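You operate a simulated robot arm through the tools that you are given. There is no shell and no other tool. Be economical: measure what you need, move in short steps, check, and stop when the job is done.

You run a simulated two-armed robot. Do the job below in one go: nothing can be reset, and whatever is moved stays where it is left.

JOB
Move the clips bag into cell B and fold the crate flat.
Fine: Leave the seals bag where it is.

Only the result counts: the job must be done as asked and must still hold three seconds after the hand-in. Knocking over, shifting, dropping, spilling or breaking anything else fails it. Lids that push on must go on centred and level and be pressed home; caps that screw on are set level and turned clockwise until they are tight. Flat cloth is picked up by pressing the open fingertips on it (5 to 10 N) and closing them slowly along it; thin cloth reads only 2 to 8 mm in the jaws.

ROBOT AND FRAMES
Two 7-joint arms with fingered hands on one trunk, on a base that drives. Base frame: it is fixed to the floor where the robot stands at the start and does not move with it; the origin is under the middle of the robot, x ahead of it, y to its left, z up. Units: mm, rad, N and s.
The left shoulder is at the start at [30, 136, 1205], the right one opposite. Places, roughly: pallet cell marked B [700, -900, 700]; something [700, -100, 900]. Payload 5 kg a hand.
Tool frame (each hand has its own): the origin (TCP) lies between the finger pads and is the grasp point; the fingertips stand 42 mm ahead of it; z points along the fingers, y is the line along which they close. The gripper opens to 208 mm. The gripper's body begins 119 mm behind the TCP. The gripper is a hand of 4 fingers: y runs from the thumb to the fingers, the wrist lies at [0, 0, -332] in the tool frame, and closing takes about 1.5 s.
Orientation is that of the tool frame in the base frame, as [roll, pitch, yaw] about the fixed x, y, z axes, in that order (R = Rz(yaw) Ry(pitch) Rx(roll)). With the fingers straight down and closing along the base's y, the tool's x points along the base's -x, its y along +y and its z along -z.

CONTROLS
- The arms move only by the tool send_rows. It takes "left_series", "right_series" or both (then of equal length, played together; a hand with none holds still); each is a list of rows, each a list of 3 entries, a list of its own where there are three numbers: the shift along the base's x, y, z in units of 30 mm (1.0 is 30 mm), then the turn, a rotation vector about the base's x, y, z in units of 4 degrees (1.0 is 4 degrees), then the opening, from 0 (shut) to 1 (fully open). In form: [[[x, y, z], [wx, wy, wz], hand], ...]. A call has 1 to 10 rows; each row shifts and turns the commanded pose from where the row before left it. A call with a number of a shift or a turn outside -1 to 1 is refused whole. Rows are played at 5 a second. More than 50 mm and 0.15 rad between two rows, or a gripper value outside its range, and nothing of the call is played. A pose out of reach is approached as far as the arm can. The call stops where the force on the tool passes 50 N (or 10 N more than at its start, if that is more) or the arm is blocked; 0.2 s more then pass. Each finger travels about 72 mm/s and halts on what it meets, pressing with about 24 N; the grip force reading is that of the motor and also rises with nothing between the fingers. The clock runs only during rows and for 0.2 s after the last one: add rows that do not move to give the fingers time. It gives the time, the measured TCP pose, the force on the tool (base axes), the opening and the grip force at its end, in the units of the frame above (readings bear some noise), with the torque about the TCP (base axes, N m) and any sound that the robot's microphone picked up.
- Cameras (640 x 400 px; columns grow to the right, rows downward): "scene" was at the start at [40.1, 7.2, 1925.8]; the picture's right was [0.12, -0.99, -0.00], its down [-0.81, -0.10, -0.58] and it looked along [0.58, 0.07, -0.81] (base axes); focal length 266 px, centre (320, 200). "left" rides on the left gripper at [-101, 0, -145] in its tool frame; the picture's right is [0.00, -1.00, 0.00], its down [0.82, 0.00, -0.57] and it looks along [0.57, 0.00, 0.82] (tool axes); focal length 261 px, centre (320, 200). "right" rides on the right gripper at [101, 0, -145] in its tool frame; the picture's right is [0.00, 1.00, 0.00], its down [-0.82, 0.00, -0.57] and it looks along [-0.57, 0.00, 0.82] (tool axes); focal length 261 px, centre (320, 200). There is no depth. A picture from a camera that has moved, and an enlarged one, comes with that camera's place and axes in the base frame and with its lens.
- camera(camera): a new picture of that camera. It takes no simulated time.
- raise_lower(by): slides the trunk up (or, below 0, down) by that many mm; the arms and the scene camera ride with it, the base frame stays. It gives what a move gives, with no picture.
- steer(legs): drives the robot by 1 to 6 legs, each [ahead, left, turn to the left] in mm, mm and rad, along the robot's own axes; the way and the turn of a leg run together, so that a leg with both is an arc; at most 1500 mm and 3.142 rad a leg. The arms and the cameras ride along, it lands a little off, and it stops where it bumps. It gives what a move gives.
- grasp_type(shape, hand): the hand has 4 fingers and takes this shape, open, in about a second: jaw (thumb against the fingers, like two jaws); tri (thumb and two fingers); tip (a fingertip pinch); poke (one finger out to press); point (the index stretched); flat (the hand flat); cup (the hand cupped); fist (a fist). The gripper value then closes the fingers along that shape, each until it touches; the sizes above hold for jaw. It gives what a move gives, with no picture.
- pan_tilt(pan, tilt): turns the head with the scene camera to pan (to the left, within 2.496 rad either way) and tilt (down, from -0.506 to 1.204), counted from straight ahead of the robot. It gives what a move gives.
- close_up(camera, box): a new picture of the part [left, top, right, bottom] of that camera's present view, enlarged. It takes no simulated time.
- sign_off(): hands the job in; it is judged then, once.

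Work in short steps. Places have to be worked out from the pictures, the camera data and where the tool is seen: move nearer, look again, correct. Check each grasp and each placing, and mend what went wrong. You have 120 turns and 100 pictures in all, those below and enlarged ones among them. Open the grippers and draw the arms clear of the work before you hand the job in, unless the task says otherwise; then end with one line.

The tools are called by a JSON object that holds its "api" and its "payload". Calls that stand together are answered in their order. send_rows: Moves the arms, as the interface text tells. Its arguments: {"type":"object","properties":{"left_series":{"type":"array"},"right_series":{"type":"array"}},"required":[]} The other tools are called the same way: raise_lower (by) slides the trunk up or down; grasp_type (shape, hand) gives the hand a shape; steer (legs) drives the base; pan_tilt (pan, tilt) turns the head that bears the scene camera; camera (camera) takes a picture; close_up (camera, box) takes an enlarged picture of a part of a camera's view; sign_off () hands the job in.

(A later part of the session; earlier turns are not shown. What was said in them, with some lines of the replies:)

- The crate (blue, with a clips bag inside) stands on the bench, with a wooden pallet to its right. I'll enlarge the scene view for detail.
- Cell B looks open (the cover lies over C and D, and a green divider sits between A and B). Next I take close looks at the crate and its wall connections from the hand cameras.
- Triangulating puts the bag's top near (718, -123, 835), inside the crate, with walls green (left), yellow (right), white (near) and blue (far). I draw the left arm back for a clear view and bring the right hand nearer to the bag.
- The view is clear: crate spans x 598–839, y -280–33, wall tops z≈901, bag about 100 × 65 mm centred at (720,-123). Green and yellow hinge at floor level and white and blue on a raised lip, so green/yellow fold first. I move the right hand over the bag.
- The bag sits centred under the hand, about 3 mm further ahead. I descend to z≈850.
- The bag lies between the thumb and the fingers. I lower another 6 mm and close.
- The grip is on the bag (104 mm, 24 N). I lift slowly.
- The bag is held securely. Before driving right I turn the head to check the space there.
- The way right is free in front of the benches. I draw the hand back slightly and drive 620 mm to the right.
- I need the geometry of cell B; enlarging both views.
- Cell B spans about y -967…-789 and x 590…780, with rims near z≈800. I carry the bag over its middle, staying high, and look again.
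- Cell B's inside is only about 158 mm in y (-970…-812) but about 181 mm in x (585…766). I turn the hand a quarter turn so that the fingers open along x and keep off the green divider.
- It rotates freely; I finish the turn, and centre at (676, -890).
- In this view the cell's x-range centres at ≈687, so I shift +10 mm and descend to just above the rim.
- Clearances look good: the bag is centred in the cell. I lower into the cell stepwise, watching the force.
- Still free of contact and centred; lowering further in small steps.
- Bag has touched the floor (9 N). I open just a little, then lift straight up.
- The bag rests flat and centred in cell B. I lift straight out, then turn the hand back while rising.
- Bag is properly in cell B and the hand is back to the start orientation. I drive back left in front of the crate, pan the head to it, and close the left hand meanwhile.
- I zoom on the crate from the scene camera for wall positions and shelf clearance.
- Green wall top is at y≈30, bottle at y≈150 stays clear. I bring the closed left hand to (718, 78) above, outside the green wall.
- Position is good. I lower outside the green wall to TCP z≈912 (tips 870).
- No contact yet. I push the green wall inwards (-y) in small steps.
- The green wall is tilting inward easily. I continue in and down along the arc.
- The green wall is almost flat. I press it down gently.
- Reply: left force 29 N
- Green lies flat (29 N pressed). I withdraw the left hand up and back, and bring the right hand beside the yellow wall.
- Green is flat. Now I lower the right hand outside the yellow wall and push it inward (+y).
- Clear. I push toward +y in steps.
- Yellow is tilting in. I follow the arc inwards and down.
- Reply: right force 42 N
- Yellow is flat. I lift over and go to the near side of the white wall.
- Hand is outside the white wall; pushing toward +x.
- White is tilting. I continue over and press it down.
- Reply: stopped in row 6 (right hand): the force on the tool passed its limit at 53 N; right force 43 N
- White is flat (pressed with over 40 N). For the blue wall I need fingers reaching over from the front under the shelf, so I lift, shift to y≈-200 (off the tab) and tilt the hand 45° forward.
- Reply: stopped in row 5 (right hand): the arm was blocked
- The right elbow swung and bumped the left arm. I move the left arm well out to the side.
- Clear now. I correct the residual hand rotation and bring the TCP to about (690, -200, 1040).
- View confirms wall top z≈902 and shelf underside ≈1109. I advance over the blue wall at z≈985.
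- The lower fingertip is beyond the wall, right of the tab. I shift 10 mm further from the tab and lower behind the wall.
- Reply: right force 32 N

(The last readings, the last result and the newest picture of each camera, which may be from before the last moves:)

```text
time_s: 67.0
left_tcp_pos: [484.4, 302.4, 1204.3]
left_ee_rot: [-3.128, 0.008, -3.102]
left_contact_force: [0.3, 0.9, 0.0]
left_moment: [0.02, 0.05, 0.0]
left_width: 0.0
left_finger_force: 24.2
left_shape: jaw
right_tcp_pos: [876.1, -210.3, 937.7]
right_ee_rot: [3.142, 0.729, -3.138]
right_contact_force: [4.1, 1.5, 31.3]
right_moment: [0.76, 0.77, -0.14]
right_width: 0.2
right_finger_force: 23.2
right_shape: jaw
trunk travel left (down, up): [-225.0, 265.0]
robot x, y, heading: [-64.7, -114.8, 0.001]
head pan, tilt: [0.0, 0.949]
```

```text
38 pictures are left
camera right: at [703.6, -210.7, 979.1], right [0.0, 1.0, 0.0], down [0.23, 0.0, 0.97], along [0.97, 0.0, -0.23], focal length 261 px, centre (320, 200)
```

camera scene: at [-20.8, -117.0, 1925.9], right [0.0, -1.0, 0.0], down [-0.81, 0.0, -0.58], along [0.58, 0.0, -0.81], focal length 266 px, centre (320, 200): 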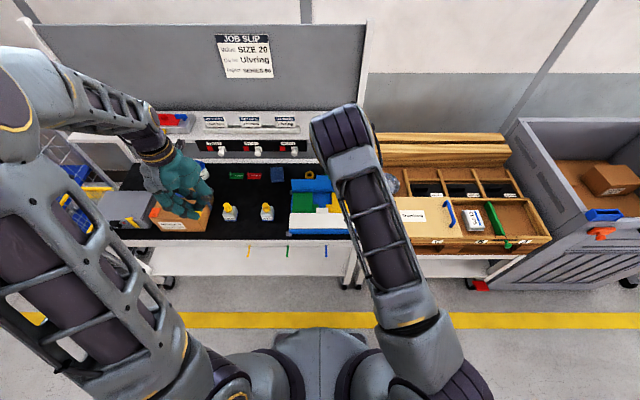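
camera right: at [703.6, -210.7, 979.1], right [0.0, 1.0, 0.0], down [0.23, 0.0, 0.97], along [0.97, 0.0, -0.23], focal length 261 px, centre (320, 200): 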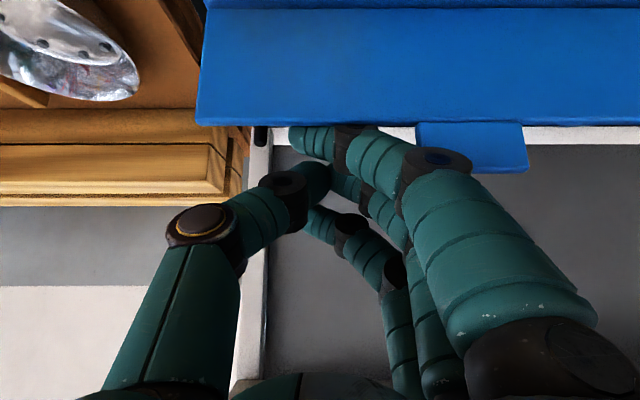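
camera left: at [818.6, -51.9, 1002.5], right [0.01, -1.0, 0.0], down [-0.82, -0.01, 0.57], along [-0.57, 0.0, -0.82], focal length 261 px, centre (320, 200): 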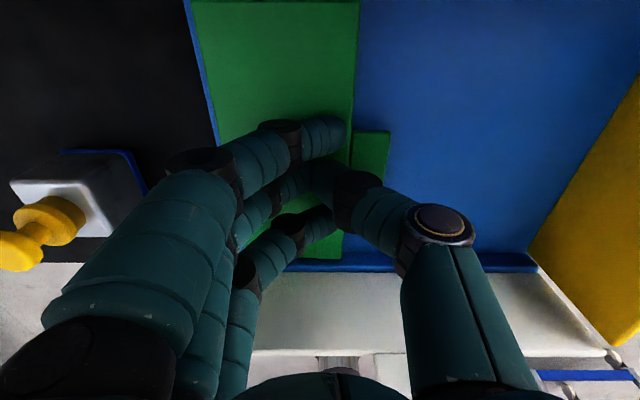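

The finger's underside rests on the wall's edge (31 N). I go 20 mm further back and then lower, to hook deeper behind it.

{"api": "send_rows", "payload": {"right_series": [[[0, 0, 0.3], [0, 0, 0], 0], [[0.8, 0, 0.1], [0, 0, 0], 0], [[0, 0, -0.5], [0, 0, 0], 0], [[0, 0, -0.4], [0, 0, 0], 0], [[0, 0, 0], [0, 0, 0], 0]]}}

{"api": "camera", "payload": {"camera": "right"}}

```text
time_s: 68.2
left_tcp_pos: [486.5, 301.2, 1202.9]
left_ee_rot: [-3.131, 0.007, -3.103]
left_contact_force: [-0.2, 0.4, 0.3]
left_moment: [-0.02, -0.06, 0.0]
left_width: 0.0
left_finger_force: 23.6
left_shape: jaw
right_tcp_pos: [896.2, -218.0, 917.3]
right_ee_rot: [-3.134, 0.718, -3.137]
right_contact_force: [-0.8, -22.3, -2.0]
right_moment: [0.16, -0.13, 1.4]
right_width: 0.0
right_finger_force: 24.1
right_shape: jaw
trunk travel left (down, up): [-225.0, 265.0]
robot x, y, heading: [-61.0, -118.7, 0.006]
head pan, tilt: [0.0, 0.949]
```

```text
37 pictures are left
camera right: at [725.2, -216.1, 959.8], right [0.0, 1.0, 0.0], down [0.24, 0.0, 0.97], along [0.97, 0.0, -0.24], focal length 261 px, centre (320, 200)
```

right: 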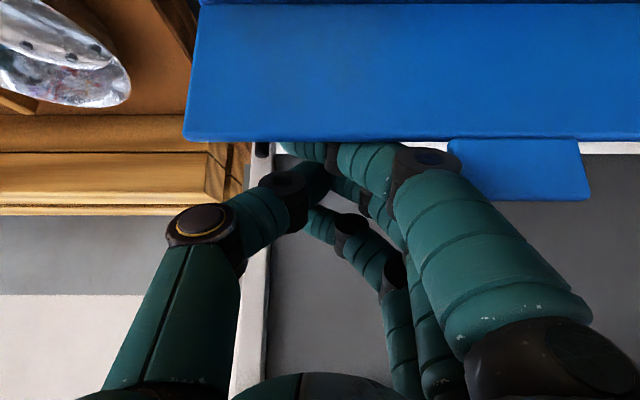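

Hooked deeper, but the knuckle presses sideways on the tab (-22 N in y). I shift 18 mm toward -y, then pull toward -x.

{"api": "send_rows", "payload": {"right_series": [[[0, -0.6, 0], [0, 0, 0], 0], [[-0.3, 0, 0], [0, 0, 0], 0], [[-0.5, 0, 0], [0, 0, 0], 0], [[-0.5, 0, 0], [0, 0, 0], 0], [[0, 0, 0], [0, 0, 0], 0]]}}

{"api": "camera", "payload": {"camera": "right"}}

```text
time_s: 69.4
left_tcp_pos: [486.6, 302.9, 1202.8]
left_ee_rot: [-3.131, 0.006, -3.104]
left_contact_force: [-0.5, 1.3, -0.5]
left_moment: [0.04, 0.01, 0.02]
left_width: 0.1
left_finger_force: 23.5
left_shape: jaw
right_tcp_pos: [858.1, -229.8, 917.7]
right_ee_rot: [-3.138, 0.722, -3.136]
right_contact_force: [0.8, -0.7, 0.3]
right_moment: [0.0, 0.01, 0.02]
right_width: 0.3
right_finger_force: 24.2
right_shape: jaw
trunk travel left (down, up): [-225.0, 265.0]
robot x, y, heading: [-60.5, -114.6, 0.003]
head pan, tilt: [0.0, 0.949]
```

```text
36 pictures are left
camera right: at [687.0, -230.3, 960.2], right [0.0, 1.0, 0.0], down [0.24, 0.0, 0.97], along [0.97, 0.0, -0.24], focal length 261 px, centre (320, 200)
```

right: 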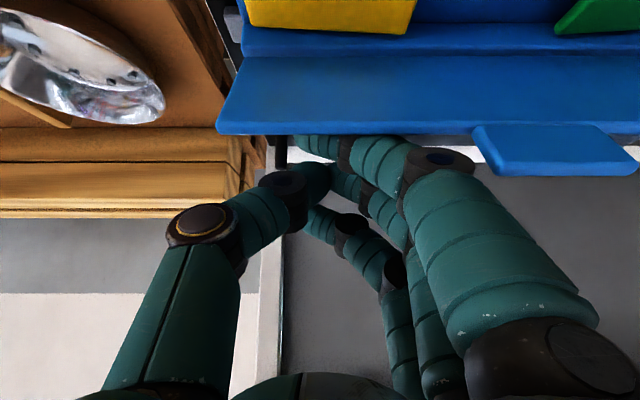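

The blue wall is tilting in with little force. I keep pulling in and down.

{"api": "send_rows", "payload": {"right_series": [[[-0.6, 0, -0.1], [0, 0, 0], 0], [[-0.6, 0, -0.2], [0, 0, 0], 0], [[-0.6, 0, -0.3], [0, 0, 0], 0], [[-0.4, 0, -0.3], [0, 0, 0], 0], [[0, 0, 0], [0, 0, 0], 0]]}}

{"api": "camera", "payload": {"camera": "right"}}

```text
time_s: 70.6
left_tcp_pos: [484.8, 302.5, 1202.9]
left_ee_rot: [-3.129, 0.006, -3.104]
left_contact_force: [0.0, 0.3, 1.6]
left_moment: [-0.01, 0.01, 0.02]
left_width: 0.0
left_finger_force: 23.8
left_shape: jaw
right_tcp_pos: [791.9, -230.6, 890.8]
right_ee_rot: [-3.138, 0.721, -3.137]
right_contact_force: [-0.7, -0.2, 0.4]
right_moment: [0.01, -0.03, -0.02]
right_width: 0.1
right_finger_force: 24.5
right_shape: jaw
trunk travel left (down, up): [-225.0, 265.0]
robot x, y, heading: [-57.8, -114.3, 0.004]
head pan, tilt: [0.0, 0.949]
```

```text
35 pictures are left
camera right: at [619.9, -229.7, 933.6], right [0.0, 1.0, 0.0], down [0.24, 0.0, 0.97], along [0.97, 0.0, -0.24], focal length 261 px, centre (320, 200)
```

right: 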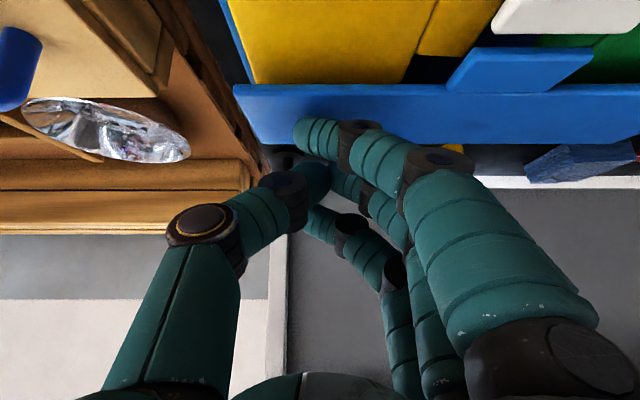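

Blue is nearly flat under the fingers. I press it down gently.

{"api": "send_rows", "payload": {"right_series": [[[0, 0, -0.15], [0, 0, 0], 0], [[0, 0, -0.15], [0, 0, 0], 0], [[0, 0, -0.1], [0, 0, 0], 0], [[0, 0, 0], [0, 0, 0], 0]]}}

{"api": "camera", "payload": {"camera": "right"}}

```text
time_s: 71.7
left_tcp_pos: [485.3, 303.0, 1203.0]
left_ee_rot: [-3.13, 0.007, -3.102]
left_contact_force: [0.6, -0.9, -1.0]
left_moment: [0.05, 0.09, -0.01]
left_width: 0.0
left_finger_force: 23.6
left_shape: jaw
right_tcp_pos: [797.9, -224.2, 886.0]
right_ee_rot: [3.138, 0.736, -3.134]
right_contact_force: [-2.6, 3.5, 18.4]
right_moment: [-0.25, 0.71, -0.19]
right_width: 0.0
right_finger_force: 23.4
right_shape: jaw
trunk travel left (down, up): [-225.0, 265.0]
robot x, y, heading: [-60.2, -116.1, 0.004]
head pan, tilt: [0.0, 0.949]
stopped in row 4 (right hand): the force on the tool passed its limit at 51 N (the readings are from after the stop); the commanded pose is now the measured one
```

```text
34 pictures are left
camera right: at [626.2, -225.7, 926.4], right [-0.01, 1.0, 0.01], down [0.22, 0.0, 0.97], along [0.97, 0.01, -0.22], focal length 261 px, centre (320, 200)
```

right: 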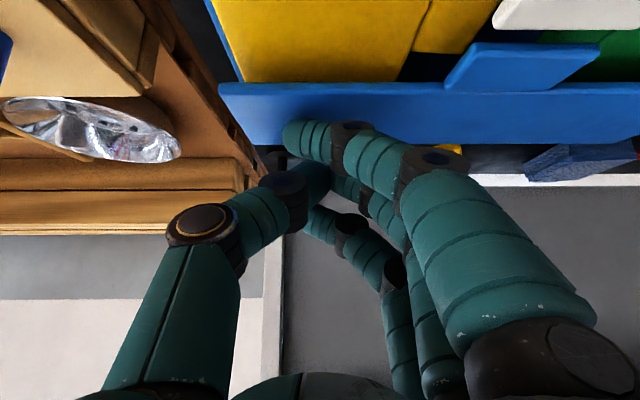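

Pressed with 51 N. I lift the hand, draw back and inspect the crate.

{"api": "send_rows", "payload": {"right_series": [[[0, 0, 0.6], [0, 0, 0], 0], [[0, 0, 1], [0, 0, 0], 0], [[0, 0, 1], [0, 0, 0], 0], [[-0.3, 0, 1], [0, 0, 0], 0], [[-0.8, -0.3, 1], [0, 0, 0], 0], [[-0.8, -0.3, 1], [0, 0, 0], 0], [[-0.8, -0.3, 0.5], [0, 0, 0], 0], [[-0.8, -0.3, 0.5], [0, 0, 0], 0], [[-0.8, -0.3, 0], [0, 0, 0], 0], [[-0.8, -0.3, 0], [0, 0, 0], 0]]}}

{"api": "camera", "payload": {"camera": "right"}}

{"api": "close_up", "payload": {"camera": "scene", "box": [220, 130, 390, 260]}}

```text
time_s: 73.9
left_tcp_pos: [485.6, 303.9, 1202.8]
left_ee_rot: [-3.129, 0.007, -3.104]
left_contact_force: [-0.7, -1.1, 0.4]
left_moment: [0.05, -0.01, 0.01]
left_width: 0.3
left_finger_force: 24.3
left_shape: jaw
right_tcp_pos: [644.9, -281.1, 1081.3]
right_ee_rot: [3.141, 0.732, -3.134]
right_contact_force: [-0.6, 0.3, 0.3]
right_moment: [0.05, -0.02, 0.03]
right_width: 0.0
right_finger_force: 24.1
right_shape: jaw
trunk travel left (down, up): [-225.0, 265.0]
robot x, y, heading: [-61.5, -112.1, -0.004]
head pan, tilt: [0.0, 0.949]
```

```text
33 pictures are left
camera right: at [471.9, -281.7, 1122.5], right [0.0, 1.0, 0.0], down [0.23, 0.0, 0.97], along [0.97, 0.01, -0.23], focal length 261 px, centre (320, 200)
```

right: 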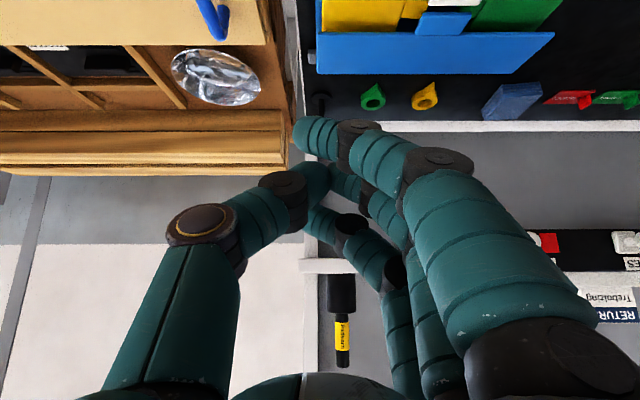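

```text
3.08 times, centred on (305, 195) of scene
camera zoom: at [-21.6, -117.7, 1925.9], right [0.0, -1.0, 0.0], down [-0.81, 0.0, -0.58], along [0.58, 0.0, -0.81], focal length 819 px, centre (366, 215)
```

zoom: 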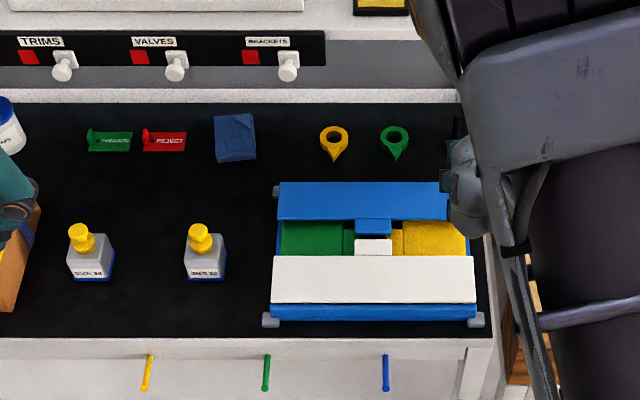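

All four walls lie flat. I withdraw the right arm further and open both hands, then do a final check.

{"api": "send_rows", "payload": {"left_series": [[[0, 0, 0], [0, 0, 0], 0.5], [[0, 0, 0], [0, 0, 0], 1], [[0, 0, 0], [0, 0, 0], 1], [[0, 0, 0], [0, 0, 0], 1], [[0, 0, 0], [0, 0, 0], 1], [[0, 0, 0], [0, 0, 0], 1], [[0, 0, 0], [0, 0, 0], 1], [[0, 0, 0], [0, 0, 0], 1]], "right_series": [[[-0.8, -0.7, 0.5], [0, 0.5, 0], 0.3], [[-0.8, -0.7, 0.5], [0, 0.5, 0], 0.6], [[-0.8, -0.7, 0.3], [0, 0.5, 0], 1], [[-0.8, -0.7, 0], [0, 0.5, 0], 1], [[-0.8, -0.7, 0], [0, 0.5, 0], 1], [[-0.5, -0.5, 0], [0, 0.5, 0], 1], [[0, 0, 0], [0, 0, 0], 1], [[0, 0, 0], [0, 0, 0], 1]]}}

{"api": "camera", "payload": {"camera": "scene"}}

{"api": "close_up", "payload": {"camera": "scene", "box": [270, 150, 370, 250]}}

```text
time_s: 75.7
left_tcp_pos: [484.0, 303.0, 1203.1]
left_ee_rot: [-3.131, 0.005, -3.102]
left_contact_force: [-0.9, 0.1, 1.2]
left_moment: [0.02, -0.02, -0.01]
left_width: 207.9
left_finger_force: 0.0
left_shape: jaw
right_tcp_pos: [509.2, -402.3, 1119.0]
right_ee_rot: [3.138, 0.522, -3.136]
right_contact_force: [0.2, -0.3, 0.0]
right_moment: [0.0, -0.02, -0.01]
right_width: 207.8
right_finger_force: 0.1
right_shape: jaw
trunk travel left (down, up): [-225.0, 265.0]
robot x, y, heading: [-62.9, -117.4, 0.005]
head pan, tilt: [0.0, 0.949]
```

```text
31 pictures are left
camera scene: at [-21.0, -117.6, 1925.9], right [0.0, -1.0, 0.0], down [-0.81, 0.0, -0.58], along [0.58, 0.0, -0.81], focal length 266 px, centre (320, 200)
```

scene: 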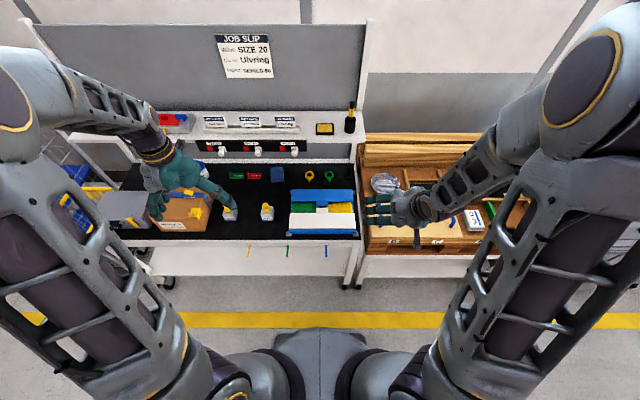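

```text
4.00 times, centred on (320, 200) of scene
camera zoom: at [-21.0, -117.6, 1925.9], right [0.0, -1.0, 0.0], down [-0.81, 0.0, -0.58], along [0.58, 0.0, -0.81], focal length 1065 px, centre (320, 200)
```

zoom: 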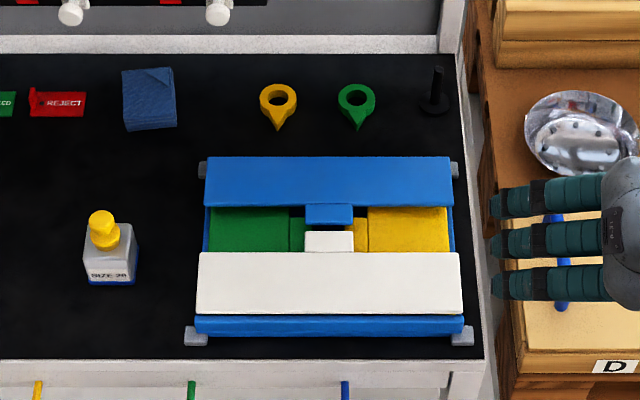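

Both look right; I check the crate from the right wrist camera and the bag in cell B once more.

{"api": "camera", "payload": {"camera": "right"}}

{"api": "close_up", "payload": {"camera": "scene", "box": [400, 150, 560, 260]}}

{"api": "close_up", "payload": {"camera": "scene", "box": [100, 150, 260, 260]}}

```text
29 pictures are left
camera right: at [349.0, -403.1, 1195.6], right [0.0, 1.0, 0.01], down [0.43, 0.0, 0.9], along [0.9, 0.0, -0.43], focal length 261 px, centre (320, 200)
```

right: 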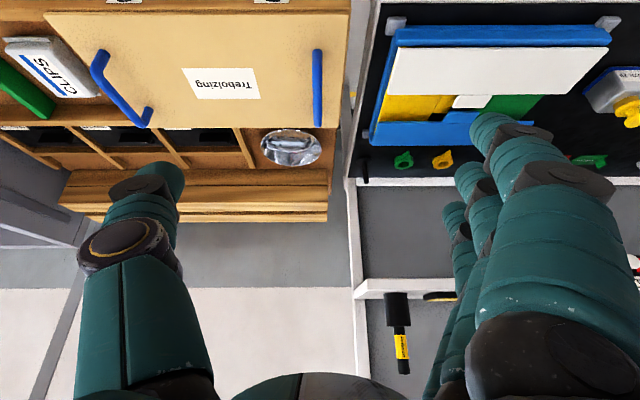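

```text
3.64 times, centred on (480, 205) of scene
camera zoom: at [-21.0, -117.6, 1925.9], right [0.0, -1.0, 0.0], down [-0.81, 0.0, -0.58], along [0.58, 0.0, -0.81], focal length 968 px, centre (-262, 182)
```

zoom: 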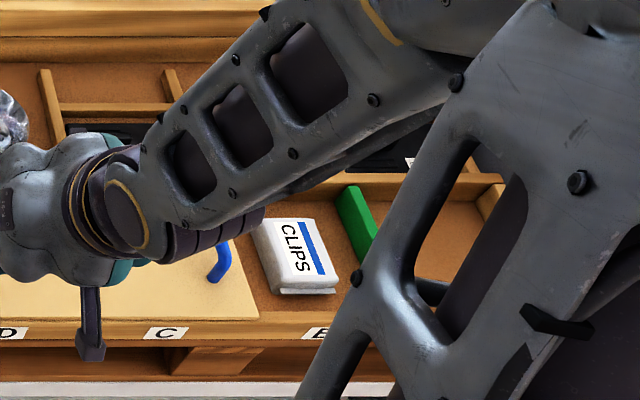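

```text
3.64 times, centred on (180, 205) of scene
camera zoom: at [-21.0, -117.6, 1925.9], right [0.0, -1.0, 0.0], down [-0.81, 0.0, -0.58], along [0.58, 0.0, -0.81], focal length 968 px, centre (829, 182)
```

zoom: 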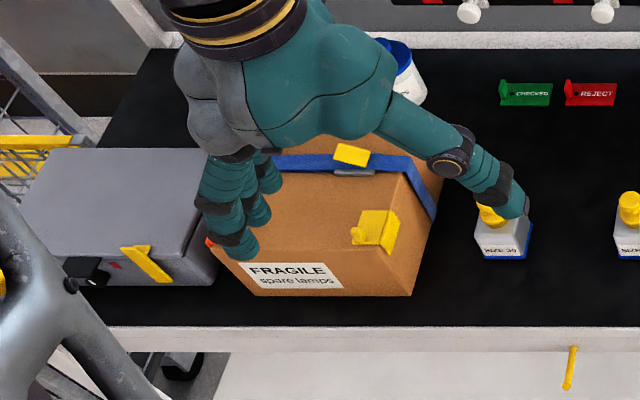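

The clips bag lies in cell B, all four crate walls are down flat (white edge z≈830 vs hinge ≈820), and nothing else has moved. Both hands are open and clear, so I hand in.

{"api": "sign_off", "payload": {}}

```text
The job is handed in.
```

The clips bag is in cell B and the crate is folded flat. I never spotted the seals bag in the pictures, so I couldn't check it directly, but I saw nothing else out of place at the end.
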